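You operate a simulated robot arm through the tools that you are given. There is no shell and no other tool. Be economical: measure what you need, move in short steps, check, and stop when the job is done.

You are at the controls of a simulated two-armed robot. One attempt, no reset.

JOB
Unload the trolley: the pouch into the STOCK drawer, the torch on to the bench.
Fine: pass the pouch from one hand to the other on its way; shut the drawer; the box stays. Where these are worked on the way, their far stop is far enough and under half their travel is too little: stock drawer.
Where things are to end (x, y in the base frame): pouch within 0.06 m of [0.73, 0]; red torch within 0.06 m of [0.74, -0.59].

It is judged by the outcome, as a careful person would: the job done as asked, and still so three seconds after it is handed in. It fails if anything else is knocked over, pushed out of place, dropped, spilled or broken.

ROBOT AND FRAMES
Two 7-joint arms with two-finger parallel grippers on one trunk, on a base that drives. Base frame: it is fixed to the floor where the robot stands at the start and does not move with it; the origin is under the middle of the robot, x ahead of it, y to its left, z up. Units: m, rad, N and s.
The left shoulder is at the start at [0.06, 0.143, 0.876], the right one opposite. With the tool pointing down near the work surface each hand reaches from about 0.3 to 0.74 m from the robot's upright axis, wherever it stands, measured 20 degrees to its own side. Places, roughly: blue torch (5x5x14 cm) [1, -0.7, 0.8]; box marked to sort [1, -1.25, 0.75]; inside of the stock drawer [0.8, 0, 0.6]; pouch [0.75, -1, 0.75]; red torch (5x5x14 cm) [0.7, -1.3, 0.8]; stock drawer [0.7, 0, 0.7]; top of the bench [0.7, -0.3, 0.8]. Payload 1.57 kg a hand.
The tool frame of a hand sits at the grasp point between the pads (the TCP): z along the fingers, y along the line on which they close. The tips reach 0.03 m beyond it. Largest opening 0.11 m; finger width 0.024, thickness 0.012; the body of the gripper, 0.048 by 0.112 m, starts 0.078 m behind the TCP.
Orientation is that of the tool frame in the base frame, as a unit quaternion [x, y, z, w]. With the fingers straight down and closing along the base's y, the tool's x points along the base's -x, its y along +y and its z along -z.

CONTROLS
- The arms move only by the tool drive_tool. It takes "left_rows", "right_rows" or both (then of equal length, played together; a hand with none holds still); each is a list of rows, each a list of 7 numbers: the shift along the base's x, y, z in units of 20 mm (1.0 is 20 mm), then the turn, a rotation vector about the base's x, y, z in units of 8 degrees (1.0 is 8 degrees), then the finger opening in m, from 0 to 0.11. In form: [[tx, ty, tz, ax, ay, az, claw], ...]. A call has 1 to 20 rows; each row shifts and turns the commanded pose from where the row before left it. A call with a number of a shift or a turn outside -1 to 1 is refused whole. A row lasts 0.2 s, in which the tool goes at most 0.05 m and 0.15 rad; a call with a longer step from one row to the next is refused whole, and so is a gripper value outside its range. A pose out of reach is approached as far as the arm can. The call stops where the force on the tool passes 40 N (or 10 N more than at its start, if that is more) or the arm is blocked; 0.2 s more then pass. Each finger travels about 0.045 m/s and halts on what it meets, pressing with about 30 N; the grip force reading is that of the motor and also rises with nothing between the fingers. The clock runs only during rows and for 0.2 s after the last one: add rows that do not move to give the fingers time. It gives the time, the measured TCP pose, the force on the tool (base axes), the opening and the grip force at its end, in the units of the frame above (readings bear some noise), with the torque about the TCP (base axes, N m) and any sound that the robot's microphone picked up.
- Cameras (640 x 400 px; columns grow to the right, rows downward): "scene" is now at [0.0357, -0.0143, 1.4705]; the picture's right is [-0.21, -0.98, 0.00], its down [-0.85, 0.18, -0.49] and it looks along [0.48, -0.10, -0.87] (base axes); focal length 281 px, centre (320, 200). "left" rides on the left gripper at [0.07, -0.016, -0.141] in its tool frame; the picture's right is [0.23, 0.97, 0.00], its down [-0.85, 0.20, -0.48] and it looks along [-0.47, 0.11, 0.88] (tool axes); focal length 222 px, centre (320, 200). "right" rides on the right gripper at [0.07, 0.016, -0.141] in its tool frame; the picture's right is [-0.23, 0.97, 0.00], its down [-0.86, -0.20, -0.48] and it looks along [-0.47, -0.11, 0.88] (tool axes); focal length 222 px, centre (320, 200).
- snapshot(camera): a new picture of that camera. The clock stands still meanwhile.
- lift_body(by): slides the trunk up (or, below 0, down) by that many m; the arms and the scene camera ride with it, the base frame stays. It gives what a move gives, with no picture.
- drive_base(legs): drives the robot by 1 to 6 legs, each [ahead, left, turn to the left] in m, m and rad, along the robot's own axes; the way and the turn of a leg run together, so that a leg with both is an arc; at most 1.5 m and 3.142 rad a leg. The arms and the cameras ride along, it lands a little off, and it stops where it bumps. It gives what a move gives.
- pan_tilt(pan, tilt): turns the head with the scene camera to pan (to the left, within 1.501 rad either way) and tilt (down, from -0.506 to 1.204), counted from straight ahead of the robot. It gives what a move gives.
- locate(camera, pixels): for up to 12 pixels [column, row] of the newest picture of that camera ("zoom" is the newest enlarged one), the place [x, y, z] in the base frame of the surface seen there, good to about 0.002 m. The clock stands still meanwhile.
- enlarge(camera, box): a new picture of the part [left, top, right, bottom] of that camera's present view, enlarged. The clock stands still meanwhile.
- finish_job(): hands the job in; it is judged then, once.

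Go step by step. Measure first, check grasps and placings, and put right what went wrong. The budget is 80 turns and 62 pictures, counting those below and the enlarged ones. Unless the task says otherwise, let go and move clear before handing in, and close with one line.

The tools are called after "Request:" by a JSON object that holds its "api" and its "payload". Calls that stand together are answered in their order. drive_tool: Moves the arms, as the interface text tells. Its arguments: {"type":"object","properties":{"left_rows":{"type":"array"},"right_rows":{"type":"array"}},"required":[]} The other tools are called the same way: lift_body (by) slides the trunk up or down; drive_base (legs) drives the base; pan_tilt (pan, tilt) turns the head that bears the scene camera; snapshot (camera) takes a picture; locate (camera, pixels) gives the place of the surface under pixels of a picture; enlarge (camera, box) takes an enlarged picture of a part of a camera's view; finish_job () hands the job in.

At the start:

```text
time: 0.0
left_ee_pos: [0.4539, 0.0849, 1.0302]
left_tool_rot: [-0.001, 1.0, -0.001, 0.0]
left_force: [-0.4, 0.3, -0.9]
left_ft_torque: [-0.01, 0.03, -0.02]
left_gripper_width: 0.1097
left_grasp_force: 0.0
right_ee_pos: [0.4386, -0.3027, 1.0531]
right_tool_rot: [0.0, 1.0, 0.0, 0.001]
right_force: [-0.8, 0.0, 1.1]
right_ft_torque: [-0.01, 0.01, -0.02]
right_gripper_width: 0.1099
right_grasp_force: 0.0
trunk travel left (down, up): [-0.475, 0.115]
robot x, y, heading: [-0.0002, -0.0, -0.003]
head pan, tilt: [-0.208, 1.052]
```

scene: 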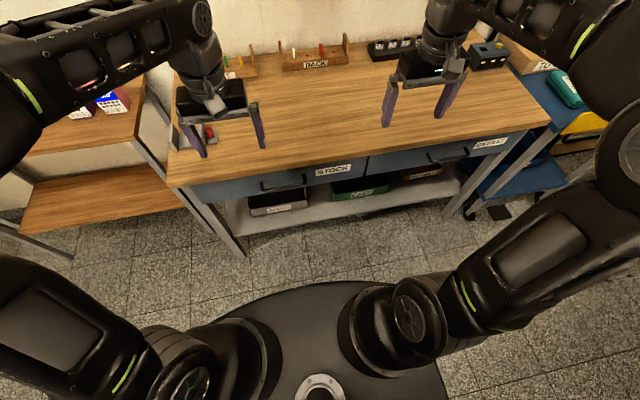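
right: 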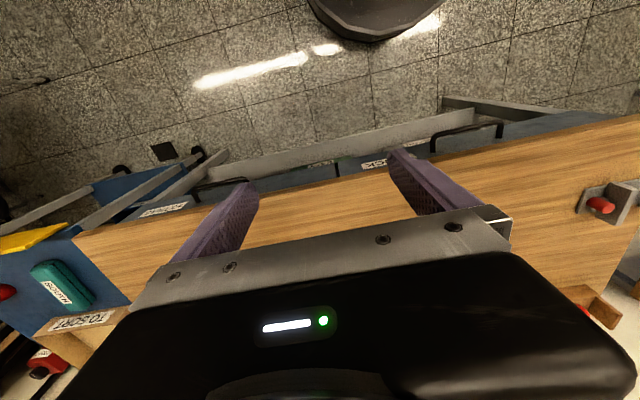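
left: 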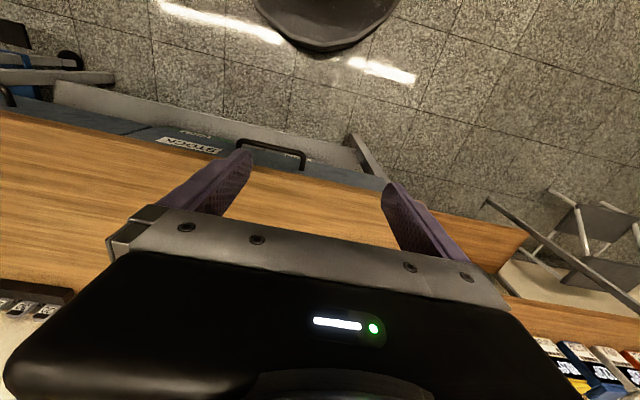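

The scene shows the bench with the STOCK drawer handle near (280,183) and the trolley at the right edge with a teal pouch at (565,88). I'll look towards the trolley and also measure the drawer handle.

Request:
{"api": "locate", "payload": {"camera": "scene", "pixels": [[262, 185], [283, 187], [303, 178], [333, 170], [365, 157], [190, 186], [545, 122], [565, 88], [200, 100], [208, 132], [430, 157], [280, 150]]}}

Request:
{"api": "pan_tilt", "payload": {"pan": -0.9, "tilt": 0.75}}

Request:
{"api": "snapshot", "payload": {"camera": "scene"}}

```text
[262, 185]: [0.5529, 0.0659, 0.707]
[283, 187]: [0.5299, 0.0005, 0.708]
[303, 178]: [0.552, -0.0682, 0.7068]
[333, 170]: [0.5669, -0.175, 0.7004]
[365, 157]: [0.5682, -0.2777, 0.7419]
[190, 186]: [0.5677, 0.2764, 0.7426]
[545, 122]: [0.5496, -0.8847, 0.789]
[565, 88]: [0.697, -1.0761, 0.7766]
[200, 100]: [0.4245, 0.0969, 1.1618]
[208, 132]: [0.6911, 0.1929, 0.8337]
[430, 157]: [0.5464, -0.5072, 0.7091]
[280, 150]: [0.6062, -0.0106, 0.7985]
```

```text
time: 1.1
left_ee_pos: [0.4539, 0.0851, 1.0299]
left_tool_rot: [0.0, 1.0, 0.0, 0.0]
left_force: [-0.7, 0.3, 0.3]
left_ft_torque: [-0.01, 0.02, 0.03]
left_gripper_width: 0.1101
left_grasp_force: 0.1
right_ee_pos: [0.4388, -0.3011, 1.0513]
right_tool_rot: [0.0, 1.0, 0.0, 0.001]
right_force: [-0.1, 0.1, -0.1]
right_ft_torque: [-0.03, 0.0, 0.0]
right_gripper_width: 0.1099
right_grasp_force: 0.0
trunk travel left (down, up): [-0.475, 0.115]
robot x, y, heading: [0.0034, 0.0033, -0.005]
head pan, tilt: [-0.901, 0.75]
```

```text
58 pictures are left
```

scene: 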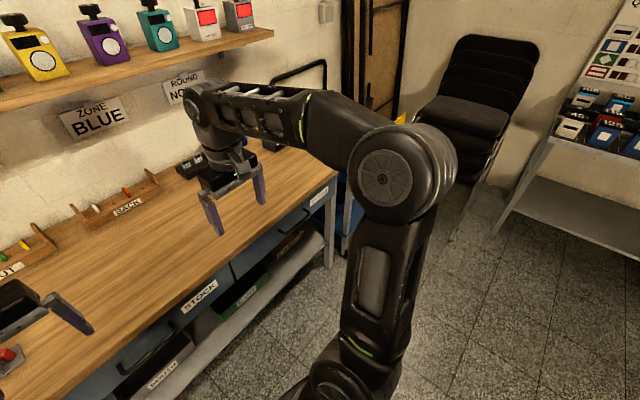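

The right arm blocks the view of the trolley. I'll drive 0.95 m to the right so it's in front of me, then look.

Request:
{"api": "drive_base", "payload": {"legs": [[-0.12, 0, 0], [0, -1.0, 0]]}}

Request:
{"api": "pan_tilt", "payload": {"pan": 0.0, "tilt": 0.8}}

Request:
{"api": "snapshot", "payload": {"camera": "scene"}}

Request:
{"api": "snapshot", "payload": {"camera": "right"}}

```text
time: 7.0
left_ee_pos: [0.331, -0.9032, 1.0312]
left_tool_rot: [0.002, 1.0, -0.001, 0.0]
left_force: [-0.5, 0.5, 0.4]
left_ft_torque: [0.02, 0.02, -0.05]
left_gripper_width: 0.1101
left_grasp_force: 0.0
right_ee_pos: [0.3147, -1.2901, 1.0533]
right_tool_rot: [0.002, 1.0, 0.0, 0.002]
right_force: [-0.7, 0.3, 0.0]
right_ft_torque: [-0.02, -0.03, -0.02]
right_gripper_width: 0.1101
right_grasp_force: 0.1
trunk travel left (down, up): [-0.475, 0.115]
robot x, y, heading: [-0.1206, -0.9865, -0.005]
head pan, tilt: [-0.901, 0.75]
```

```text
time: 8.2
left_ee_pos: [0.3314, -0.9027, 1.0311]
left_tool_rot: [0.001, 1.0, -0.001, 0.001]
left_force: [0.0, 0.3, 0.2]
left_ft_torque: [0.02, -0.01, 0.03]
left_gripper_width: 0.1101
left_grasp_force: 0.0
right_ee_pos: [0.3157, -1.2899, 1.0532]
right_tool_rot: [0.002, 1.0, -0.001, 0.0]
right_force: [0.3, -0.1, -0.3]
right_ft_torque: [-0.01, -0.01, 0.01]
right_gripper_width: 0.11
right_grasp_force: 0.0
trunk travel left (down, up): [-0.475, 0.115]
robot x, y, heading: [-0.1219, -0.9857, -0.001]
head pan, tilt: [0.0, 0.799]
```

```text
57 pictures are left
```

scene: 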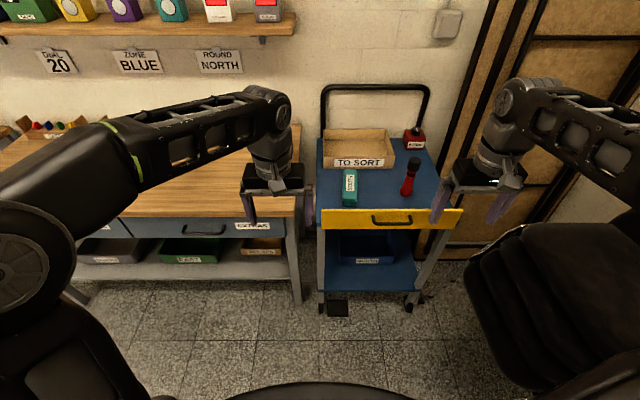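

```text
56 pictures are left
```

right: 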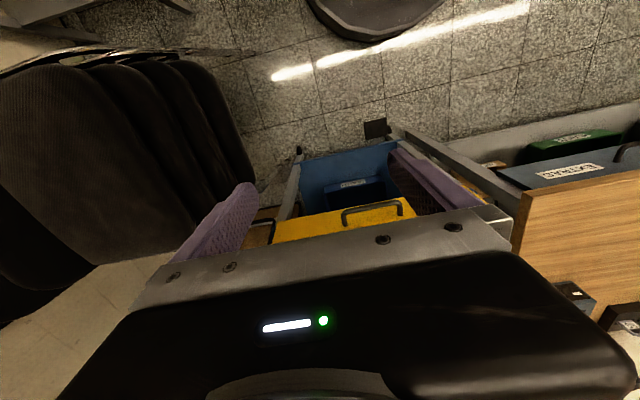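

The trolley with pouch (348,186) and red torch (410,176) lying or standing is in view; stacked chairs are at right (550,270). I'll enlarge and measure.

Request:
{"api": "enlarge", "payload": {"camera": "scene", "box": [300, 110, 460, 240]}}

Request:
{"api": "locate", "payload": {"camera": "scene", "pixels": [[348, 186], [346, 170], [346, 203], [356, 186], [412, 160], [404, 193], [330, 160], [358, 162], [325, 220], [390, 222], [480, 260], [500, 340]]}}

```text
3.08 times, centred on (380, 175) of scene
```

zoom: 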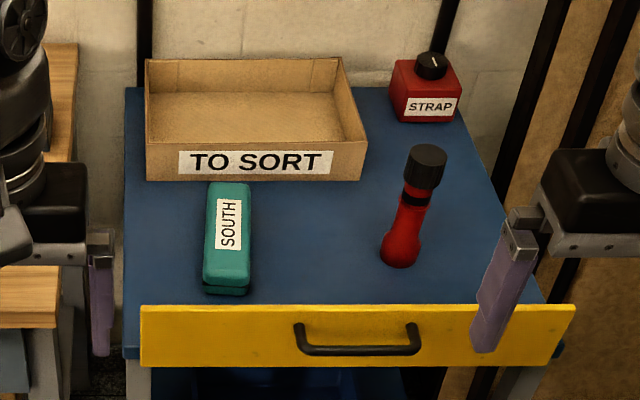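

```text
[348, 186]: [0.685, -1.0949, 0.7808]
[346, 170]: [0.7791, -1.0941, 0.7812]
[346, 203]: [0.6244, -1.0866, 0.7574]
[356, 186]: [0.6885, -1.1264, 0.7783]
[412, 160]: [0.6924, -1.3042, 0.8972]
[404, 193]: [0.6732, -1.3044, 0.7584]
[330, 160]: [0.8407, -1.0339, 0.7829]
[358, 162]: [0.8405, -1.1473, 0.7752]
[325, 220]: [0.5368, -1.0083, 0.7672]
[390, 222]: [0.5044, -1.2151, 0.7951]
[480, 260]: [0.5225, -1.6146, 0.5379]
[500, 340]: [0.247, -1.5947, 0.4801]
```

The pouch is a ~15×6 cm block lying along x; the torch stands upright. I'll get edges more accurately from the zoom.

Request:
{"api": "locate", "payload": {"camera": "zoom", "pixels": [[212, 188], [246, 188], [208, 230], [247, 230], [208, 272], [246, 272], [300, 230], [180, 250], [425, 152], [402, 240], [400, 262], [356, 338]]}}

```text
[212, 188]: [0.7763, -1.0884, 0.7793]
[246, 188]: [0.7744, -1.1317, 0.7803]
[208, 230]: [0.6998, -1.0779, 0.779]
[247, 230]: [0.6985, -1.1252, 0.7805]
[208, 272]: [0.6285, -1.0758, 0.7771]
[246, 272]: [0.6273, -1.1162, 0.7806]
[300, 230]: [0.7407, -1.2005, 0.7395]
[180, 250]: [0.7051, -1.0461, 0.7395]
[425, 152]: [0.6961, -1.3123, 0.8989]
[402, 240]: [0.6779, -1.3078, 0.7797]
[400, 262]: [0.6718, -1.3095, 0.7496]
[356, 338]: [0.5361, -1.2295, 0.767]
```

The trolley top is at z≈0.74, pouch centre ≈(0.702,-1.10) with top 0.78, torch at ≈(0.70,-1.31) top 0.90. Before driving nearer I'll check where my base front, the trolley's casters and the chairs are.

Request:
{"api": "locate", "payload": {"camera": "scene", "pixels": [[310, 384], [338, 308], [411, 305], [321, 308], [470, 265], [466, 285], [480, 320], [530, 240], [600, 230], [560, 300], [375, 260], [520, 380]]}}

```text
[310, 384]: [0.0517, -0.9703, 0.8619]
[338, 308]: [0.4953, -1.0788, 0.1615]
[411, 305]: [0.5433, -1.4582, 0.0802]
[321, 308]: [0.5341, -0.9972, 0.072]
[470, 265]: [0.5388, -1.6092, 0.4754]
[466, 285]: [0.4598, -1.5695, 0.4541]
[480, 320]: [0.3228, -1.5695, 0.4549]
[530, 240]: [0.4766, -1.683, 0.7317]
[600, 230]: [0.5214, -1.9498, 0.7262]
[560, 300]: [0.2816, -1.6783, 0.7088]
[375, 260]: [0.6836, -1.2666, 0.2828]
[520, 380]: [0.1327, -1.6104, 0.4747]
```

The trolley's lowest front part is at x≈0.495 and chairs stand beyond y≈-1.57. I'll go 0.18 m ahead and 0.03 right and have the right hand over the pouch.

Request:
{"api": "drive_base", "payload": {"legs": [[0.18, -0.03, 0]]}}

Request:
{"api": "pan_tilt", "payload": {"pan": -0.1, "tilt": 0.95}}

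Request:
{"api": "snapshot", "payload": {"camera": "scene"}}

```text
time: 9.8
left_ee_pos: [0.5144, -0.9316, 1.0309]
left_tool_rot: [0.001, 1.0, 0.0, 0.0]
left_force: [1.2, 0.2, -0.1]
left_ft_torque: [-0.02, 0.04, 0.01]
left_gripper_width: 0.1102
left_grasp_force: 0.1
right_ee_pos: [0.4988, -1.3196, 1.0516]
right_tool_rot: [0.0, 1.0, 0.001, 0.0]
right_force: [0.8, -0.4, -1.1]
right_ft_torque: [-0.01, 0.02, 0.0]
right_gripper_width: 0.1098
right_grasp_force: 0.0
trunk travel left (down, up): [-0.475, 0.115]
robot x, y, heading: [0.0622, -1.02, -0.004]
head pan, tilt: [0.0, 0.799]
```

```text
time: 10.4
left_ee_pos: [0.5143, -0.9317, 1.0305]
left_tool_rot: [0.001, 1.0, 0.0, 0.0]
left_force: [-1.1, -0.5, -0.8]
left_ft_torque: [0.0, 0.05, 0.02]
left_gripper_width: 0.1103
left_grasp_force: 0.2
right_ee_pos: [0.4984, -1.3203, 1.0521]
right_tool_rot: [0.0, 1.0, 0.001, 0.001]
right_force: [0.0, -0.5, -0.6]
right_ft_torque: [0.0, 0.02, -0.01]
right_gripper_width: 0.11
right_grasp_force: 0.1
trunk travel left (down, up): [-0.475, 0.115]
robot x, y, heading: [0.0596, -1.016, 0.002]
head pan, tilt: [-0.099, 0.949]
```

```text
54 pictures are left
```

scene: 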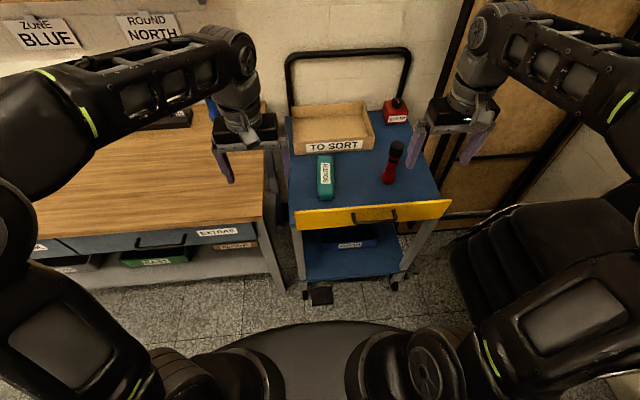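

Everything is still in place (pouch 325,178; torch 392,162) and my right hand is clear. I'll bring the right hand above the pouch's near end, turned 5° to its axis.

Request:
{"api": "drive_tool", "payload": {"right_rows": [[0.654, 0.923, -0.6, 0, 0, -0.057, 0.11], [0.654, 0.923, -0.6, 0, 0, -0.057, 0.11], [0.654, 0.923, -0.6, 0, 0, -0.057, 0.11], [0.654, 0.923, -0.6, 0, 0, -0.057, 0.11], [0.654, 0.923, -0.6, 0, 0, -0.057, 0.11], [0.654, 0.923, -0.6, 0, 0, -0.057, 0.11], [0.654, 0.923, -0.6, 0, 0, -0.057, 0.11], [0.654, 0.923, -0.6, 0, 0, -0.057, 0.11], [0.654, 0.923, -0.6, 0, 0, -0.057, 0.11], [0.654, 0.923, -0.6, 0, 0, -0.057, 0.1], [0.654, 0.923, -0.6, 0, 0, -0.057, 0.1], [0.654, 0.923, -0.6, 0, 0, -0.057, 0.1], [0, 0, 0, 0, 0, 0, 0.1]]}}

Request:
{"api": "snapshot", "payload": {"camera": "right"}}

Request:
{"api": "snapshot", "payload": {"camera": "scene"}}

```text
time: 13.2
left_ee_pos: [0.5137, -0.9323, 1.0303]
left_tool_rot: [0.001, 1.0, 0.0, 0.0]
left_force: [0.0, -0.3, 0.1]
left_ft_torque: [0.01, 0.0, 0.02]
left_gripper_width: 0.11
left_grasp_force: 0.1
right_ee_pos: [0.6549, -1.0971, 0.9078]
right_tool_rot: [0.049, 0.999, 0.0, 0.001]
right_force: [-0.4, -0.2, 0.6]
right_ft_torque: [0.04, 0.0, -0.03]
right_gripper_width: 0.0999
right_grasp_force: 0.0
trunk travel left (down, up): [-0.475, 0.115]
robot x, y, heading: [0.0619, -1.0181, -0.001]
head pan, tilt: [-0.099, 0.949]
```

```text
53 pictures are left
```

right: 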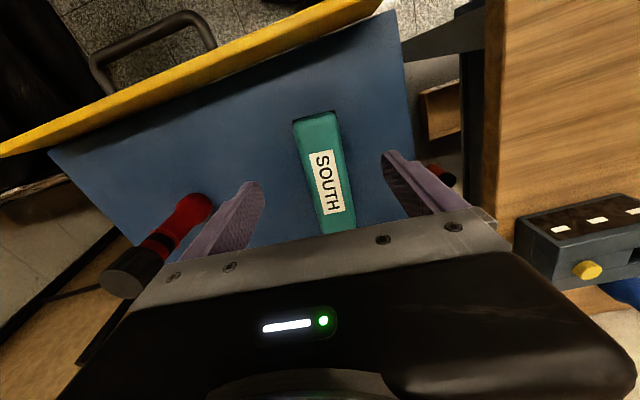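

```text
52 pictures are left
```

scene: 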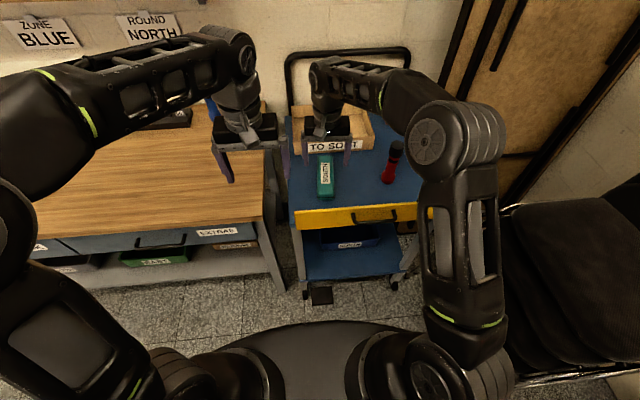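

Fingers straddle the pouch (318,170 in the right picture) with room on both sides. I'll descend to z≈0.776 and close.

Request:
{"api": "drive_tool", "payload": {"right_rows": [[0, -0.05, -0.94, 0, 0, 0, 0.1], [0, 0, -0.94, 0, 0, 0, 0.1], [0, 0, -0.94, 0, 0, 0, 0.1], [0, 0, -0.94, 0, 0, 0, 0.1], [0, 0, -0.94, 0, 0, 0, 0.1], [0, 0, -0.94, 0, 0, 0, 0.1], [0, 0, -0.9, 0, 0, 0, 0.1], [0, 0, 0, 0, 0, 0, 0.1], [0, 0, 0, 0, 0, 0, 0.06], [0, 0, 0, 0, 0, 0, 0.03], [0, 0, 0, 0, 0, 0, 0.03], [0, 0, 0, 0, 0, 0, 0.02], [0, 0, 0, 0, 0, 0, 0.02]]}}

Request:
{"api": "snapshot", "payload": {"camera": "right"}}

```text
time: 16.1
left_ee_pos: [0.5152, -0.9309, 1.0315]
left_tool_rot: [0.001, 1.0, 0.0, 0.0]
left_force: [0.3, -0.2, -0.2]
left_ft_torque: [0.01, 0.03, 0.03]
left_gripper_width: 0.1101
left_grasp_force: 0.1
right_ee_pos: [0.6565, -1.0971, 0.7779]
right_tool_rot: [0.049, 0.999, 0.0, 0.001]
right_force: [-0.1, -0.3, 0.1]
right_ft_torque: [-0.05, -0.04, -0.05]
right_gripper_width: 0.0547
right_grasp_force: 29.9
trunk travel left (down, up): [-0.475, 0.115]
robot x, y, heading: [0.0609, -1.0158, -0.005]
head pan, tilt: [-0.099, 0.949]
```

```text
51 pictures are left
```

right: 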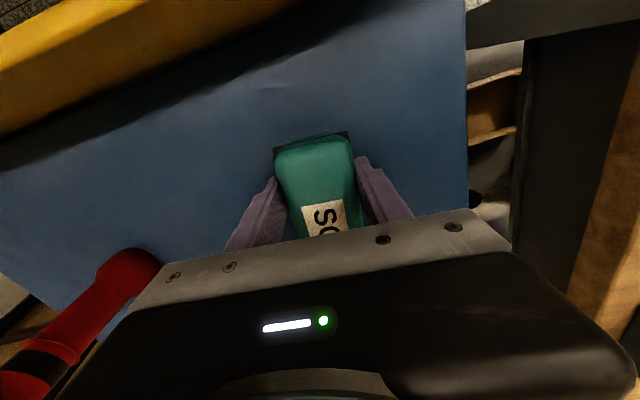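

The pads hold the pouch (width 0.055, 30 N). I'll lift it straight up 0.26 m, then bring it back towards me.

Request:
{"api": "drive_tool", "payload": {"right_rows": [[0, 0, 0.4, 0, 0, 0, 0.02], [0, 0, 0.7, 0, 0, 0, 0.02], [0, 0, 1, 0, 0, 0, 0.02], [0, 0, 1, 0, 0, 0, 0.02], [0, 0, 1, 0, 0, 0, 0.02], [0, 0, 1, 0, 0, 0, 0.02], [0, 0, 1, 0, 0, 0, 0.02], [0, 0, 1, 0, 0, 0, 0.02], [-0.5, 0, 1, 0, 0, 0, 0.02], [-1, 0, 1, 0, 0, 0, 0.02], [-1, 0, 1, 0, 0, 0, 0.02], [-1, 0, 1, 0, 0, 0, 0.02], [-1, 0, 1, 0, 0, 0, 0.02], [-1, 0, 1, 0, 0, 0, 0.02], [-1, 0, 0.5, 0, 0, 0, 0.02], [-1, 0, 0, 0, 0, 0, 0.02]]}}

Request:
{"api": "snapshot", "payload": {"camera": "scene"}}

```text
time: 19.4
left_ee_pos: [0.5145, -0.932, 1.0311]
left_tool_rot: [0.001, 1.0, 0.0, 0.0]
left_force: [0.2, 0.6, 0.1]
left_ft_torque: [0.0, 0.01, 0.01]
left_gripper_width: 0.1101
left_grasp_force: 0.1
right_ee_pos: [0.5064, -1.0973, 1.0508]
right_tool_rot: [0.049, 0.999, 0.0, 0.0]
right_force: [0.1, 0.0, -2.2]
right_ft_torque: [0.03, 0.07, 0.01]
right_gripper_width: 0.0547
right_grasp_force: 30.3
trunk travel left (down, up): [-0.475, 0.115]
robot x, y, heading: [0.0623, -1.0194, -0.001]
head pan, tilt: [-0.099, 0.949]
```

```text
50 pictures are left
```

scene: 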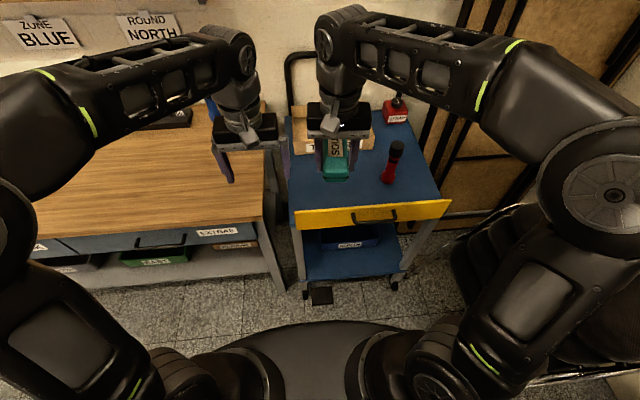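

The pouch is held level and clear. Now I'll yaw the right hand +95° so the pouch lies along y with the free end towards the left hand, while the left hand backs off and yaws −90°.

Request:
{"api": "drive_tool", "payload": {"right_rows": [[0, 0, 0, 0, 0, 0.994, 0.02], [0, 0, 0, 0, 0, 0.994, 0.02], [0, 0, 0, 0, 0, 0.994, 0.02], [0, 0, 0, 0, 0, 0.994, 0.02], [0, 0, 0, 0, 0, 0.994, 0.02], [0, 0, 0, 0, 0, 0.994, 0.02], [0, 0, 0, 0, 0, 0.994, 0.02], [0, 0, 0, 0, 0, 0.994, 0.02], [0, 0, 0, 0, 0, 0.994, 0.02], [0, 0, 0, 0, 0, 0.994, 0.02], [0, 0, 0, 0, 0, 0.994, 0.02], [0, 0, 0, 0, 0, 0.994, 0.02], [0, 0, 0, 0, 0, 0, 0.02], [0, 0, 0, 0, 0, 0, 0.02], [0, 0, 0, 0, 0, 0, 0.02], [0, 0, 0, 0, 0, 0, 0.02]], "left_rows": [[0, 1, 0, 0, 0, -0.9375, 0.11], [0, 1, 0, 0, 0, -0.9375, 0.11], [0, 1, 0, 0, 0, -0.9375, 0.11], [0, 1, 0, 0, 0, -0.9375, 0.11], [0, 1, 0, 0, 0, -0.9375, 0.11], [0, 1, 0, 0, 0, -0.9375, 0.11], [0, 1, 0, 0, 0, -0.9375, 0.11], [0, 0, 0, 0, 0, -0.9375, 0.11], [0, 0, 0, 0, 0, -0.9375, 0.11], [0, 0, 0.5, 0, 0, -0.9375, 0.11], [0, 0, 0.5, 0, 0, -0.9375, 0.11], [0, 0, 0.5, 0, 0, -0.9375, 0.11], [0, 0, 0.5, -0.8, 0, 0, 0.11], [0, 0, 0.5, -0.8, 0, 0, 0.11], [0, 0, 0.5, -0.8, 0, 0, 0.11], [0, 0, 0.5, -0.8, 0, 0, 0.11]]}}

Request:
{"api": "snapshot", "payload": {"camera": "scene"}}

Request:
{"api": "snapshot", "payload": {"camera": "left"}}

```text
time: 22.9
left_ee_pos: [0.5142, -0.7963, 1.0573]
left_tool_rot: [0.699, 0.695, -0.126, 0.113]
left_force: [-0.2, 0.6, 0.4]
left_ft_torque: [-0.02, -0.01, 0.01]
left_gripper_width: 0.11
left_grasp_force: 0.1
left hand out of reach, approached as far as the arm can: row 12, 14, 15, 16
right_ee_pos: [0.5081, -1.0987, 1.0497]
right_tool_rot: [-0.706, 0.708, 0.0, 0.0]
right_force: [-0.7, 0.8, -1.5]
right_ft_torque: [-0.15, 0.0, 0.0]
right_gripper_width: 0.0546
right_grasp_force: 29.6
trunk travel left (down, up): [-0.475, 0.115]
robot x, y, heading: [0.0619, -1.0161, -0.003]
head pan, tilt: [-0.099, 0.949]
```

```text
49 pictures are left
```

scene: 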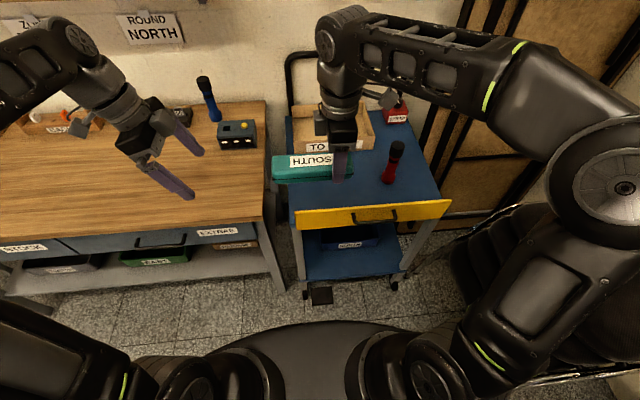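

```text
48 pictures are left
```

left: 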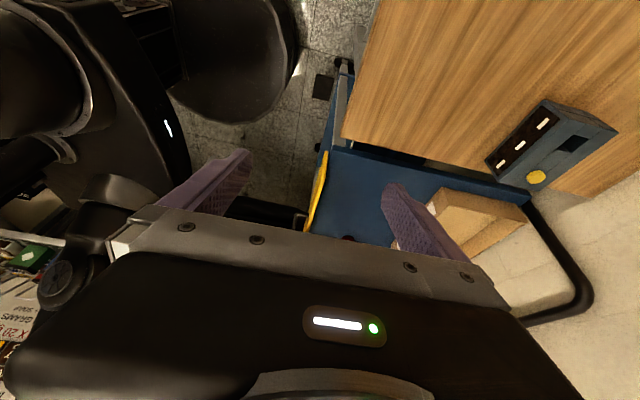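

The pouch now points left, end at (272,168); the left hand is tilted and ready. I'll measure the pouch's free end.

Request:
{"api": "locate", "payload": {"camera": "scene", "pixels": [[274, 160], [275, 176], [274, 168], [300, 156], [300, 177], [325, 158], [325, 178], [195, 152], [188, 193]]}}

```text
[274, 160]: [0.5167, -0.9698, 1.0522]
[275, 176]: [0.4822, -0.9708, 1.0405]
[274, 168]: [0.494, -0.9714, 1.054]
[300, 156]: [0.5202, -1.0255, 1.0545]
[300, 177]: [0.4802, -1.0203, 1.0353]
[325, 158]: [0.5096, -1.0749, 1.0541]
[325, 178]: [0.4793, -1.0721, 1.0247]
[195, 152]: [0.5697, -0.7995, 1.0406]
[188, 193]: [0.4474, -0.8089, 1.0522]
```

The pouch spans y −1.13…−0.965 at x≈0.507, z 1.014–1.054. I'll slide the left hand along −y with its fingers straddling the free end, then check.

Request:
{"api": "drive_tool", "payload": {"left_rows": [[-0.03, -0.92, 0, 0, 0, 0, 0.11], [-0.03, -0.92, 0, 0, 0, 0, 0.11], [-0.03, -0.92, 0, 0, 0, 0, 0.11], [-0.03, -0.92, -0.25, 0, 0, 0, 0.11], [-0.03, -0.92, -0.35, 0, 0, 0, 0.11], [-0.03, -0.92, -0.4, 0, 0, 0, 0.11], [-0.03, -0.92, -0.4, 0, 0, 0, 0.11], [-0.03, -0.92, -0.4, 0, 0, 0, 0.11], [-0.03, -0.92, -0.4, 0, 0, 0, 0.11], [-0.03, -0.92, -0.4, 0, 0, 0, 0.11], [-0.03, -0.92, -0.4, 0, 0, 0, 0.11], [0, 0, 0, 0, 0, 0, 0.11]]}}

Request:
{"api": "enlarge", "payload": {"camera": "scene", "box": [200, 60, 420, 240]}}

Request:
{"api": "snapshot", "payload": {"camera": "left"}}

```text
time: 25.4
left_ee_pos: [0.5068, -1.0003, 0.9969]
left_tool_rot: [0.698, 0.696, -0.126, 0.112]
left_force: [0.0, -0.2, 0.3]
left_ft_torque: [0.02, -0.01, -0.02]
left_gripper_width: 0.1102
left_grasp_force: 0.1
right_ee_pos: [0.5068, -1.0982, 1.05]
right_tool_rot: [-0.706, 0.708, 0.001, 0.0]
right_force: [0.7, -0.1, -2.2]
right_ft_torque: [-0.14, -0.01, 0.01]
right_gripper_width: 0.0546
right_grasp_force: 29.9
trunk travel left (down, up): [-0.475, 0.115]
robot x, y, heading: [0.0611, -1.0153, -0.003]
head pan, tilt: [-0.099, 0.949]
```

```text
2.22 times, centred on (310, 150) of scene
```

zoom: 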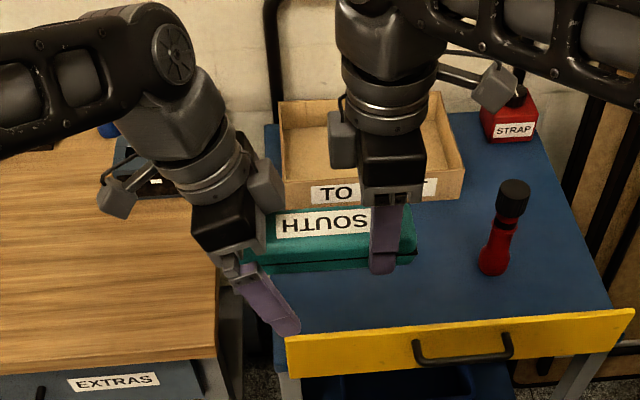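

```text
46 pictures are left
```

left: 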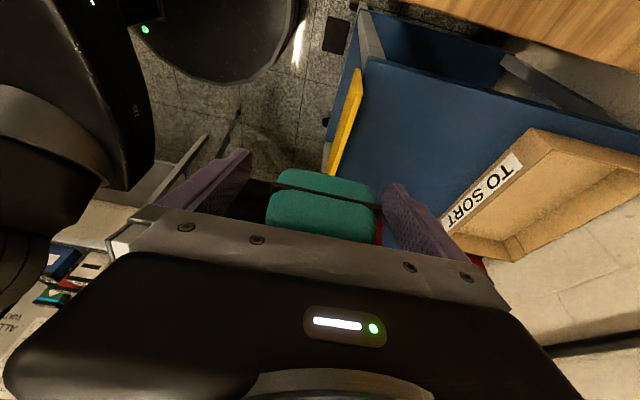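

The left fingers straddle the pouch's end but are ~4 cm low (z 0.997). I'll raise 4 cm and close the left fingers.

Request:
{"api": "drive_tool", "payload": {"left_rows": [[0, 0, 0.7, 0, 0, 0, 0.11], [0, 0, 0.7, 0, 0, 0, 0.11], [0, 0, 0.6, 0, 0, 0, 0.11], [0, 0, 0, 0, 0, 0, 0.09], [0, 0, 0, 0, 0, 0, 0.07], [0, 0, 0, 0, 0, 0, 0.05], [0, 0, 0, 0, 0, 0, 0.03], [0, 0, 0, 0, 0, 0, 0.02], [0, 0, 0, 0, 0, 0, 0.02], [0, 0, 0, 0, 0, 0, 0.02]]}}

Request:
{"api": "enlarge", "payload": {"camera": "scene", "box": [200, 60, 420, 240]}}

```text
time: 27.6
left_ee_pos: [0.5072, -0.9984, 1.0381]
left_tool_rot: [0.698, 0.696, -0.126, 0.113]
left_force: [1.9, 0.0, 0.7]
left_ft_torque: [0.11, -0.8, 0.41]
left_gripper_width: 0.0551
left_grasp_force: 29.6
right_ee_pos: [0.5055, -1.0979, 1.0496]
right_tool_rot: [-0.706, 0.708, 0.001, 0.0]
right_force: [-1.9, 0.6, 0.2]
right_ft_torque: [-0.02, 0.86, -0.19]
right_gripper_width: 0.055
right_grasp_force: 29.8
trunk travel left (down, up): [-0.475, 0.115]
robot x, y, heading: [0.0614, -1.0162, -0.001]
head pan, tilt: [-0.099, 0.949]
```

```text
2.22 times, centred on (310, 150) of scene
```

zoom: 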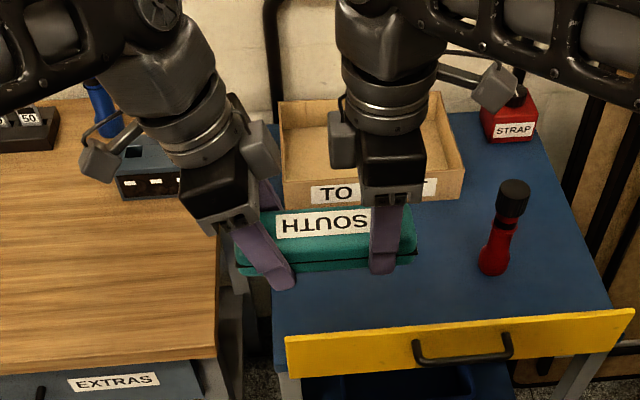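

Both hands hold the pouch (left 0.055 m, 30 N). I'll open the right fingers and lift the right hand straight away.

Request:
{"api": "drive_tool", "payload": {"right_rows": [[0, 0, 0, 0, 0, 0, 0.06], [0, 0, 0, 0, 0, 0, 0.075], [0, 0, 0, 0, 0, 0, 0.09], [0, 0, 0, 0, 0, 0, 0.1], [0, 0, 0, 0, 0, 0, 0.1], [0, 0, 0.6, 0, 0, 0, 0.1], [0, 0, 1, 0, 0, 0, 0.1], [0, -0.3, 1, 0, 0, 0, 0.1], [0, -1, 1, 0, 0, 0, 0.1], [0, -1, 0, 0, 0, -0.9, 0.1], [0, -1, 0, 0, 0, -0.9, 0.1], [0, -1, 0, 0, 0, -0.9, 0.1], [0, -1, 0, 0, 0, -0.9, 0.1]]}}

Request:
{"api": "snapshot", "payload": {"camera": "scene"}}

```text
time: 30.4
left_ee_pos: [0.5064, -1.0001, 1.0375]
left_tool_rot: [0.699, 0.695, -0.126, 0.111]
left_force: [0.2, -0.3, 0.2]
left_ft_torque: [0.13, -0.02, -0.01]
left_gripper_width: 0.0549
left_grasp_force: 30.1
right_ee_pos: [0.5067, -1.1771, 1.062]
right_tool_rot: [-0.507, 0.862, 0.001, 0.001]
right_force: [0.3, -0.6, -0.6]
right_ft_torque: [0.02, 0.01, 0.0]
right_gripper_width: 0.1
right_grasp_force: 0.1
right hand out of reach, approached as far as the arm can: row 7, 8, 9
trunk travel left (down, up): [-0.475, 0.115]
robot x, y, heading: [0.0627, -1.0126, -0.002]
head pan, tilt: [-0.099, 0.949]
```

```text
44 pictures are left
```

scene: 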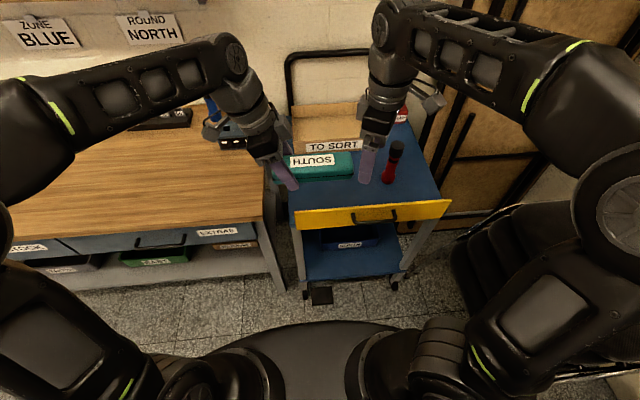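

The pouch is now in the left hand alone. I'll draw the left hand 10 cm aside and bring the right hand over the torch (≈0.70,−1.312), un-yawing it.

Request:
{"api": "drive_tool", "payload": {"right_rows": [[0.95, -0.675, 0, 0, 0, -0.765, 0.11], [0.95, -0.675, 0, 0, 0, -0.765, 0.11], [0.95, -0.675, 0, 0, 0, -0.765, 0.11], [0.95, -0.675, 0, 0, 0, -0.765, 0.11], [0.95, -0.675, 0, 0, 0, -0.765, 0.11], [0.95, -0.675, 0, 0, 0, -0.765, 0.11], [0.95, -0.675, -0.5, 0, 0, -0.765, 0.11], [0.95, -0.675, -0.5, 0, 0, -0.765, 0.11], [0.95, -0.675, -0.5, 0, 0, -0.765, 0.11], [0.95, -0.675, -0.5, 0, 0, -0.765, 0.11], [0, 0, 0, 0, 0, 0, 0.11]], "left_rows": [[0, 0.5, 0, 0, 0, 0, 0.02], [0, 0.5, 0, 0, 0, 0, 0.02], [0, 0.5, 0, 0, 0, 0, 0.02], [0, 0.5, 0, 0, 0, 0, 0.02], [0, 0.5, 0, 0, 0, 0, 0.02], [0, 0.5, 0, 0, 0, 0, 0.02], [0, 0.5, 0, 0, 0, 0, 0.02], [0, 0.5, 0, 0, 0, 0, 0.02], [0, 0.5, 0, 0, 0, 0, 0.02], [0, 0.5, 0, 0, 0, 0, 0.02], [0, 0, 0, 0, 0, 0, 0.02]]}}

Request:
{"api": "snapshot", "payload": {"camera": "right"}}

Request:
{"api": "snapshot", "payload": {"camera": "scene"}}

```text
time: 32.9
left_ee_pos: [0.5084, -0.8991, 1.0373]
left_tool_rot: [0.699, 0.695, -0.126, 0.113]
left_force: [0.3, -0.1, 0.5]
left_ft_torque: [0.1, -0.03, 0.05]
left_gripper_width: 0.055
left_grasp_force: 30.1
right_ee_pos: [0.6288, -1.2636, 1.0217]
right_tool_rot: [-0.184, 0.983, 0.0, 0.002]
right_force: [0.0, -0.9, -0.1]
right_ft_torque: [0.0, -0.01, -0.02]
right_gripper_width: 0.1102
right_grasp_force: 0.0
right hand out of reach, approached as far as the arm can: row 3, 4, 5, 6
trunk travel left (down, up): [-0.475, 0.115]
robot x, y, heading: [0.0622, -1.0131, -0.002]
head pan, tilt: [-0.099, 0.949]
```

```text
43 pictures are left
```

right: 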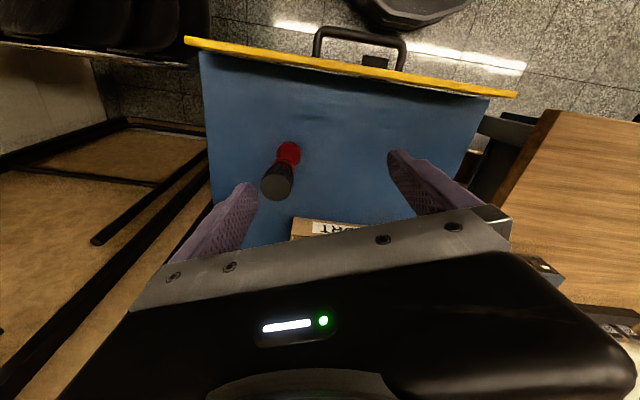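

```text
42 pictures are left
```

scene: 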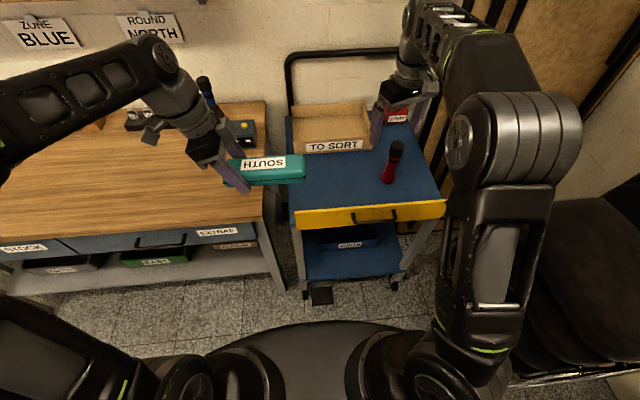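

The right hand was cut short at (0.629,−1.264), yaw 21°; its picture shows the torch head at (278,185). I'll measure the head and continue while dropping to z≈0.97.

Request:
{"api": "locate", "payload": {"camera": "right", "pixels": [[278, 184], [265, 184], [290, 184], [276, 197], [278, 172]]}}

Request:
{"api": "drive_tool", "payload": {"right_rows": [[0, 0, -0.8, 0, 0, -0.5, 0.11], [0.2, -0.2, -0.8, 0, 0, -0.5, 0.11], [0.6, -0.5, -0.6, 0, 0, -0.5, 0.11], [0.8, -0.5, -0.2, 0, 0, -0.5, 0.11], [0.8, -0.5, 0, 0, 0, -0.5, 0.11], [0.8, -0.5, 0, 0, 0, -0.15, 0.11], [0.3, -0.2, 0, 0, 0, 0, 0.11], [0, 0, 0, 0, 0, 0, 0.11]]}}

Request:
{"api": "snapshot", "payload": {"camera": "right"}}

```text
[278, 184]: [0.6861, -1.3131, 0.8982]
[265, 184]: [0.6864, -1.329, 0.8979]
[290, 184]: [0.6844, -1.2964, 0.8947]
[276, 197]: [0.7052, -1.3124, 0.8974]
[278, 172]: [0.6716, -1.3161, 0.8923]
```

```text
time: 34.6
left_ee_pos: [0.5088, -0.8989, 1.0368]
left_tool_rot: [0.698, 0.696, -0.126, 0.112]
left_force: [-0.7, -0.1, 0.2]
left_ft_torque: [0.11, -0.01, -0.02]
left_gripper_width: 0.0547
left_grasp_force: 30.1
right_ee_pos: [0.684, -1.3029, 0.9746]
right_tool_rot: [-0.005, 1.0, 0.0, 0.003]
right_force: [-0.7, 0.5, 0.4]
right_ft_torque: [0.0, -0.02, -0.01]
right_gripper_width: 0.11
right_grasp_force: 0.1
right hand out of reach, approached as far as the arm can: row 6, 7
trunk travel left (down, up): [-0.475, 0.115]
robot x, y, heading: [0.0585, -1.0181, -0.004]
head pan, tilt: [-0.099, 0.949]
```

```text
41 pictures are left
```

right: 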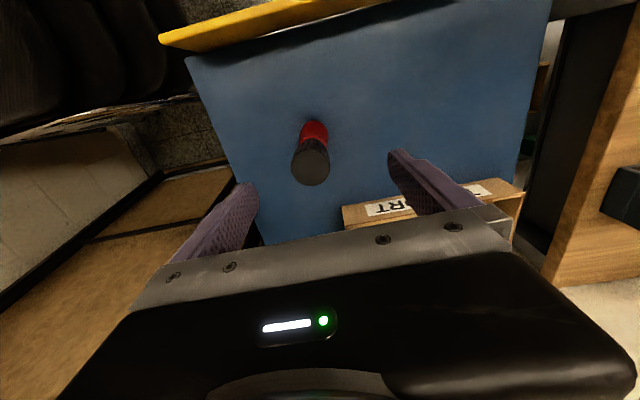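

The torch head centre is ≈(0.690,−1.312), Ø4 cm; the hand is at (0.684,−1.303). I'll trim, descend to z≈0.857 and close.

Request:
{"api": "drive_tool", "payload": {"right_rows": [[0, 0, -0.9, 0, 0, 0, 0.11], [0.15, -0.25, -0.9, 0, 0, 0, 0.11], [0.15, -0.25, -0.9, 0, 0, 0, 0.11], [0, 0, -0.9, 0, 0, 0, 0.11], [0, 0, -0.9, 0, 0, 0, 0.11], [0, 0, -0.9, 0, 0, 0, 0.11], [0, 0, -0.5, 0, 0, 0, 0.11], [0, 0, 0, 0, 0, 0, 0.08], [0, 0, 0, 0, 0, 0, 0.055], [0, 0, 0, 0, 0, 0, 0.035], [0, 0, 0, 0, 0, 0, 0.02], [0, 0, 0, 0, 0, 0, 0.02], [0, 0, 0, 0, 0, 0, 0.02]]}}

Request:
{"api": "snapshot", "payload": {"camera": "right"}}

```text
time: 37.5
left_ee_pos: [0.5092, -0.8988, 1.0374]
left_tool_rot: [0.699, 0.695, -0.126, 0.111]
left_force: [0.0, -0.7, 0.3]
left_ft_torque: [0.13, 0.01, 0.03]
left_gripper_width: 0.0551
left_grasp_force: 29.9
right_ee_pos: [0.6916, -1.3136, 0.8571]
right_tool_rot: [-0.001, 1.0, -0.001, 0.002]
right_force: [-0.7, -1.2, 0.1]
right_ft_torque: [-0.05, 0.02, 0.0]
right_gripper_width: 0.04
right_grasp_force: 27.9
trunk travel left (down, up): [-0.475, 0.115]
robot x, y, heading: [0.0589, -1.0185, -0.004]
head pan, tilt: [-0.099, 0.949]
```

```text
40 pictures are left
```

right: 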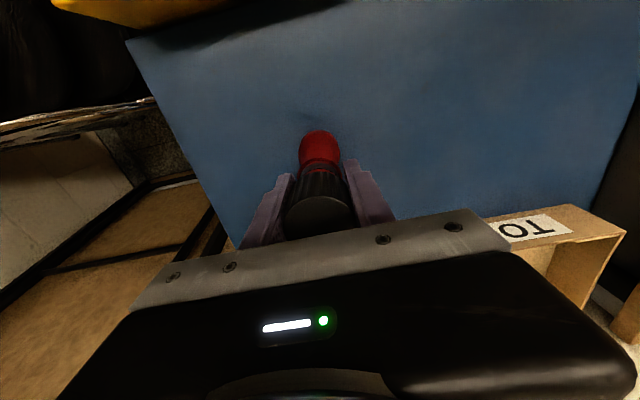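

The torch is held by its head (0.040 m, 28 N). I'll lift 15 cm and draw it back towards me.

Request:
{"api": "drive_tool", "payload": {"right_rows": [[0, 0, 0.4, 0, 0, 0, 0.015], [0, 0, 0.7, 0, 0, 0, 0.015], [0, 0, 1, 0, 0, 0, 0.015], [0, 0, 1, 0, 0, 0, 0.015], [0, 0, 1, 0, 0, 0, 0.015], [-0.3, 0.1, 1, 0, 0, 0, 0.015], [-0.8, 0.2, 1, 0, 0, 0, 0.015], [-1, 0.2, 1, 0, 0, 0, 0.015], [-1, 0.2, 0.8, 0, 0, 0, 0.015], [-1, 0.2, 0.6, 0, 0, 0, 0.015], [-1, 0.2, 0.3, 0, 0, 0, 0.015], [-1, 0.2, 0, 0, 0, 0, 0.015], [-1, 0.2, 0, 0, 0, 0, 0.015], [-1, 0.2, 0, 0, 0, 0, 0.015], [-1, 0, 0, 0, 0, 0, 0.015], [-1, 0, 0, 0, 0, 0, 0.015]]}}

Request:
{"api": "snapshot", "payload": {"camera": "scene"}}

```text
time: 40.9
left_ee_pos: [0.5076, -0.8986, 1.0375]
left_tool_rot: [0.699, 0.695, -0.126, 0.113]
left_force: [0.0, 0.2, 0.5]
left_ft_torque: [0.13, -0.03, 0.03]
left_gripper_width: 0.0548
left_grasp_force: 29.9
right_ee_pos: [0.4874, -1.2766, 1.031]
right_tool_rot: [-0.001, 1.0, -0.001, 0.001]
right_force: [-0.5, 0.3, -1.9]
right_ft_torque: [0.03, 0.04, 0.0]
right_gripper_width: 0.0397
right_grasp_force: 29.7
trunk travel left (down, up): [-0.475, 0.115]
robot x, y, heading: [0.0623, -1.0196, 0.0]
head pan, tilt: [-0.099, 0.949]
```

```text
39 pictures are left
```

scene: 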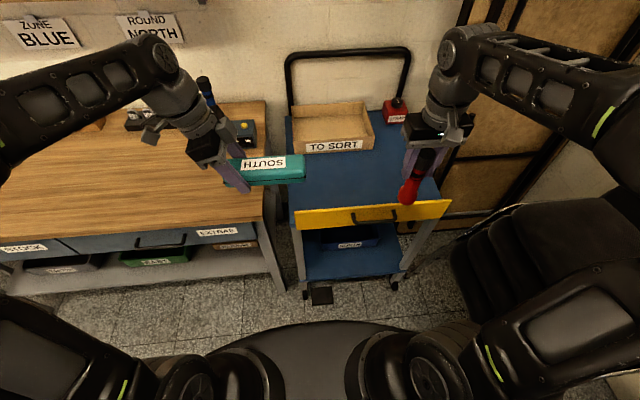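

Both items are carried clear of everything. I'll back off, drive 0.63 m left along the bench, then look at the torch's place.

Request:
{"api": "drive_base", "payload": {"legs": [[-0.1, 0, 0], [0, 0.63, 0]]}}

Request:
{"api": "pan_tilt", "payload": {"pan": -0.2, "tilt": 0.8}}

Request:
{"api": "snapshot", "payload": {"camera": "scene"}}

```text
time: 45.2
left_ee_pos: [0.409, -0.2546, 1.0367]
left_tool_rot: [0.698, 0.696, -0.126, 0.112]
left_force: [0.4, -0.2, -0.4]
left_ft_torque: [0.11, -0.02, -0.04]
left_gripper_width: 0.0546
left_grasp_force: 30.7
right_ee_pos: [0.3898, -0.6331, 1.0319]
right_tool_rot: [-0.002, 1.0, -0.001, 0.002]
right_force: [0.7, 0.2, -1.7]
right_ft_torque: [-0.01, 0.0, 0.03]
right_gripper_width: 0.0398
right_grasp_force: 30.0
trunk travel left (down, up): [-0.475, 0.115]
robot x, y, heading: [-0.037, -0.3702, 0.002]
head pan, tilt: [-0.099, 0.949]
```

```text
time: 45.9
left_ee_pos: [0.4076, -0.2544, 1.0369]
left_tool_rot: [0.698, 0.696, -0.127, 0.112]
left_force: [-0.7, -0.2, 0.0]
left_ft_torque: [0.12, 0.0, 0.03]
left_gripper_width: 0.0546
left_grasp_force: 29.9
right_ee_pos: [0.3887, -0.6327, 1.0326]
right_tool_rot: [-0.001, 1.0, -0.001, 0.002]
right_force: [0.5, 0.5, -1.5]
right_ft_torque: [-0.01, -0.01, 0.0]
right_gripper_width: 0.0395
right_grasp_force: 29.3
trunk travel left (down, up): [-0.475, 0.115]
robot x, y, heading: [-0.0372, -0.371, 0.003]
head pan, tilt: [-0.201, 0.799]
```

```text
38 pictures are left
```

scene: 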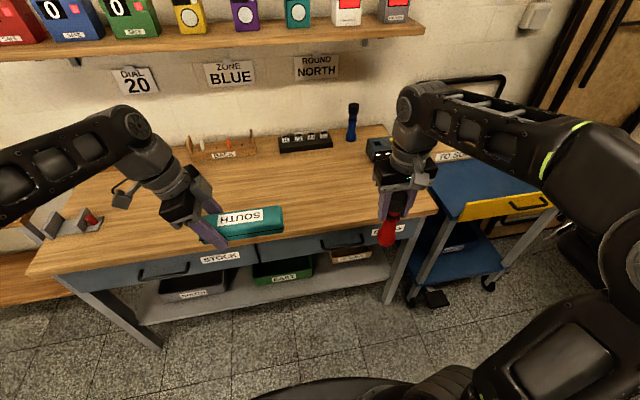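

The bench is clear around the torch's place. I'll drive ahead 0.14 m and then carry the torch over (0.74,−0.59).

Request:
{"api": "locate", "payload": {"camera": "scene", "pixels": [[350, 180], [330, 200], [352, 140], [375, 160], [370, 195]]}}

Request:
{"api": "drive_base", "payload": {"legs": [[0.14, -0.02, 0]]}}

```text
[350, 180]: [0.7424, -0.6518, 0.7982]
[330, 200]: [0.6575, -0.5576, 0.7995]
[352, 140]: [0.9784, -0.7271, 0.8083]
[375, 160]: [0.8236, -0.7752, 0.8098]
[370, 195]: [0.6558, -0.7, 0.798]
```

```text
time: 47.2
left_ee_pos: [0.5478, -0.2746, 1.0359]
left_tool_rot: [0.698, 0.696, -0.127, 0.11]
left_force: [0.5, -0.5, 1.1]
left_ft_torque: [0.13, 0.02, 0.01]
left_gripper_width: 0.0546
left_grasp_force: 30.2
right_ee_pos: [0.528, -0.6542, 1.0305]
right_tool_rot: [-0.002, 1.0, -0.001, 0.002]
right_force: [-0.2, -0.2, -1.9]
right_ft_torque: [-0.01, 0.02, 0.01]
right_gripper_width: 0.0398
right_grasp_force: 29.8
trunk travel left (down, up): [-0.475, 0.115]
robot x, y, heading: [0.0986, -0.3937, 0.002]
head pan, tilt: [-0.201, 0.799]
```

Robot is at (0.099,−0.394). I'll move the torch over its place, ending ~3 cm above the bench, and look.

Request:
{"api": "drive_tool", "payload": {"right_rows": [[0.9, 0.27, 0, 0, 0, 0, 0.015], [0.9, 0.27, 0, 0, 0, 0, 0.015], [0.9, 0.27, 0, 0, 0, 0, 0.015], [0.9, 0.27, -0.4, 0, 0, 0, 0.015], [0.9, 0.27, -0.4, 0, 0, 0, 0.015], [0.9, 0.27, -0.5, 0, 0, 0, 0.015], [0.9, 0.27, -0.5, 0, 0, 0, 0.015], [0.9, 0.27, -0.5, 0, 0, 0, 0.015], [0.9, 0.27, -0.5, 0, 0, 0, 0.015], [0.9, 0.27, -0.5, 0, 0, 0, 0.015], [0.9, 0.27, -0.5, 0, 0, 0, 0.015], [0.7, 0.23, 0, 0, 0, 0, 0.015], [0, 0, 0, 0, 0, 0, 0.015]]}}

Request:
{"api": "enlarge", "payload": {"camera": "scene", "box": [240, 80, 480, 260]}}

```text
time: 50.0
left_ee_pos: [0.5464, -0.2753, 1.0366]
left_tool_rot: [0.698, 0.696, -0.126, 0.112]
left_force: [0.0, 0.3, -0.4]
left_ft_torque: [0.15, 0.01, -0.01]
left_gripper_width: 0.0547
left_grasp_force: 30.4
right_ee_pos: [0.7388, -0.5897, 0.9559]
right_tool_rot: [-0.002, 1.0, 0.0, 0.002]
right_force: [-0.7, 0.6, -2.3]
right_ft_torque: [-0.02, 0.03, -0.02]
right_gripper_width: 0.0396
right_grasp_force: 29.7
trunk travel left (down, up): [-0.475, 0.115]
robot x, y, heading: [0.0951, -0.3925, 0.001]
head pan, tilt: [-0.201, 0.799]
```

```text
2.22 times, centred on (360, 170) of scene
```

zoom: 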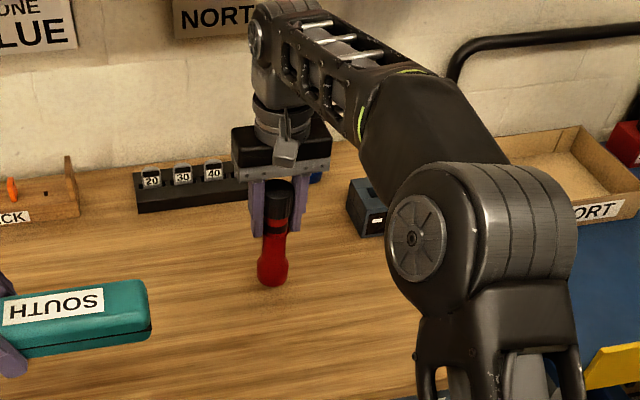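

The torch hangs upright ~4 cm above the bench over its place. I'll lower it 3.8 cm and check for contact.

Request:
{"api": "drive_tool", "payload": {"right_rows": [[0, 0, -0.7, 0, 0, 0, 0.015], [0, 0, -0.6, 0, 0, 0, 0.015], [0, 0, -0.4, 0, 0, 0, 0.015], [0, 0, -0.2, 0, 0, 0, 0.015], [0, 0, -0.05, 0, 0, 0, 0.015], [0, 0, 0, 0, 0, 0, 0.015]]}}

```text
time: 51.4
left_ee_pos: [0.5463, -0.2743, 1.0364]
left_tool_rot: [0.697, 0.697, -0.126, 0.111]
left_force: [-0.1, 0.2, 0.3]
left_ft_torque: [0.1, 0.01, 0.02]
left_gripper_width: 0.0547
left_grasp_force: 30.0
right_ee_pos: [0.7387, -0.5898, 0.9163]
right_tool_rot: [-0.001, 1.0, -0.001, 0.001]
right_force: [0.9, -0.4, -0.1]
right_ft_torque: [0.0, -0.04, -0.01]
right_gripper_width: 0.0397
right_grasp_force: 30.1
trunk travel left (down, up): [-0.475, 0.115]
robot x, y, heading: [0.1036, -0.3952, 0.004]
head pan, tilt: [-0.201, 0.799]
```

The weight has come off the hand (force z −2 → −0.1), so it is touching. I'll open and raise straight up.

Request:
{"api": "drive_tool", "payload": {"right_rows": [[0, 0, -0.03, 0, 0, 0, 0.038], [0, 0, 0, 0, 0, 0, 0.045], [0, 0, 0, 0, 0, 0, 0.055], [0, 0, 0, 0, 0, 0, 0.07], [0, 0, 0, 0, 0, 0, 0.09], [0, 0, 0, 0, 0, 0, 0.1], [0, 0, 0.6, 0, 0, 0, 0.1], [0, 0, 1, 0, 0, 0, 0.1], [0, 0, 1, 0, 0, 0, 0.1], [-0.5, 0, 1, 0, 0, 0, 0.1], [-1, 0, 1, 0, 0, 0, 0.1], [-1, 0, 0.7, 0, 0, 0, 0.1], [-1, 0, 0, 0, 0, 0, 0.1], [-1, 0, 0, 0, 0, 0, 0.1], [-1, 0, 0, 0, 0, 0, 0.1], [-1, 0, 0, 0, 0, 0, 0.1], [-1, 0, 0, 0, 0, 0, 0.1], [-1, 0, 0, 0, 0, 0, 0.1], [-1, 0, 0, 0, 0, 0, 0.1]]}}

Request:
{"api": "snapshot", "payload": {"camera": "scene"}}

```text
time: 55.4
left_ee_pos: [0.5466, -0.2755, 1.0363]
left_tool_rot: [0.698, 0.696, -0.126, 0.111]
left_force: [0.0, 0.3, 0.6]
left_ft_torque: [0.09, -0.07, 0.02]
left_gripper_width: 0.0547
left_grasp_force: 30.3
right_ee_pos: [0.552, -0.589, 1.0018]
right_tool_rot: [-0.001, 1.0, -0.001, 0.001]
right_force: [0.1, 1.3, -0.2]
right_ft_torque: [-0.05, 0.0, 0.03]
right_gripper_width: 0.1001
right_grasp_force: 0.0
right hand out of reach, approached as far as the arm can: row 9, 10
trunk travel left (down, up): [-0.475, 0.115]
robot x, y, heading: [0.0979, -0.3958, 0.006]
head pan, tilt: [-0.201, 0.799]
```

```text
36 pictures are left
```

scene: 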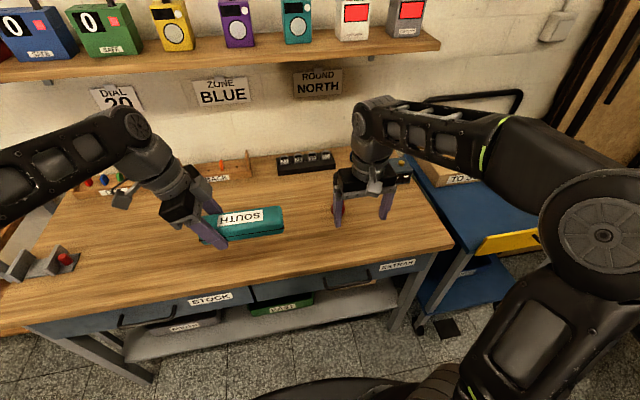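

The right hand is free and clear. I'll back off 0.22 m and drive 0.43 m left to stand before the STOCK drawer, then check the torch and the handle.

Request:
{"api": "drive_base", "payload": {"legs": [[-0.22, 0, 0], [0, 0.42, 0]]}}

Request:
{"api": "pan_tilt", "payload": {"pan": -0.3, "tilt": 0.85}}

Request:
{"api": "snapshot", "payload": {"camera": "scene"}}

```text
time: 59.3
left_ee_pos: [0.3266, 0.1444, 1.0364]
left_tool_rot: [0.697, 0.697, -0.126, 0.112]
left_force: [0.3, -0.3, -0.2]
left_ft_torque: [0.07, 0.01, 0.0]
left_gripper_width: 0.0545
left_grasp_force: 30.0
right_ee_pos: [0.3337, -0.1711, 1.0015]
right_tool_rot: [-0.002, 1.0, -0.001, 0.002]
right_force: [-0.1, 0.3, -0.7]
right_ft_torque: [-0.03, 0.03, 0.04]
right_gripper_width: 0.0999
right_grasp_force: 0.1
trunk travel left (down, up): [-0.475, 0.115]
robot x, y, heading: [-0.1238, 0.0245, -0.001]
head pan, tilt: [-0.201, 0.799]
```

```text
time: 59.9
left_ee_pos: [0.3265, 0.1434, 1.036]
left_tool_rot: [0.698, 0.696, -0.126, 0.111]
left_force: [-0.8, 0.4, 0.6]
left_ft_torque: [0.11, 0.03, 0.03]
left_gripper_width: 0.0547
left_grasp_force: 30.5
right_ee_pos: [0.3339, -0.1715, 1.0012]
right_tool_rot: [-0.002, 1.0, -0.001, 0.001]
right_force: [0.1, -0.8, -0.7]
right_ft_torque: [0.0, 0.01, 0.03]
right_gripper_width: 0.1001
right_grasp_force: 0.1
trunk travel left (down, up): [-0.475, 0.115]
robot x, y, heading: [-0.1201, 0.0262, 0.003]
head pan, tilt: [-0.3, 0.85]
```

```text
35 pictures are left
```

scene: 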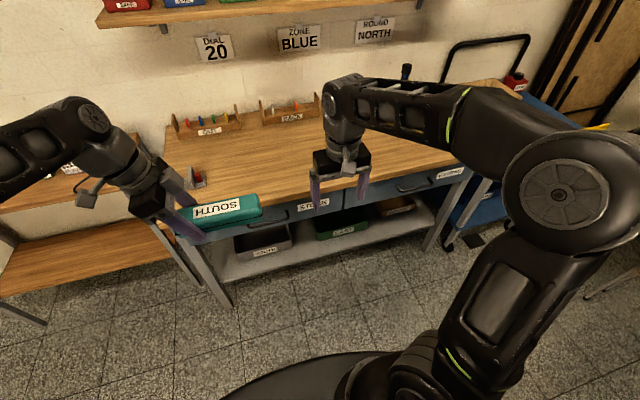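

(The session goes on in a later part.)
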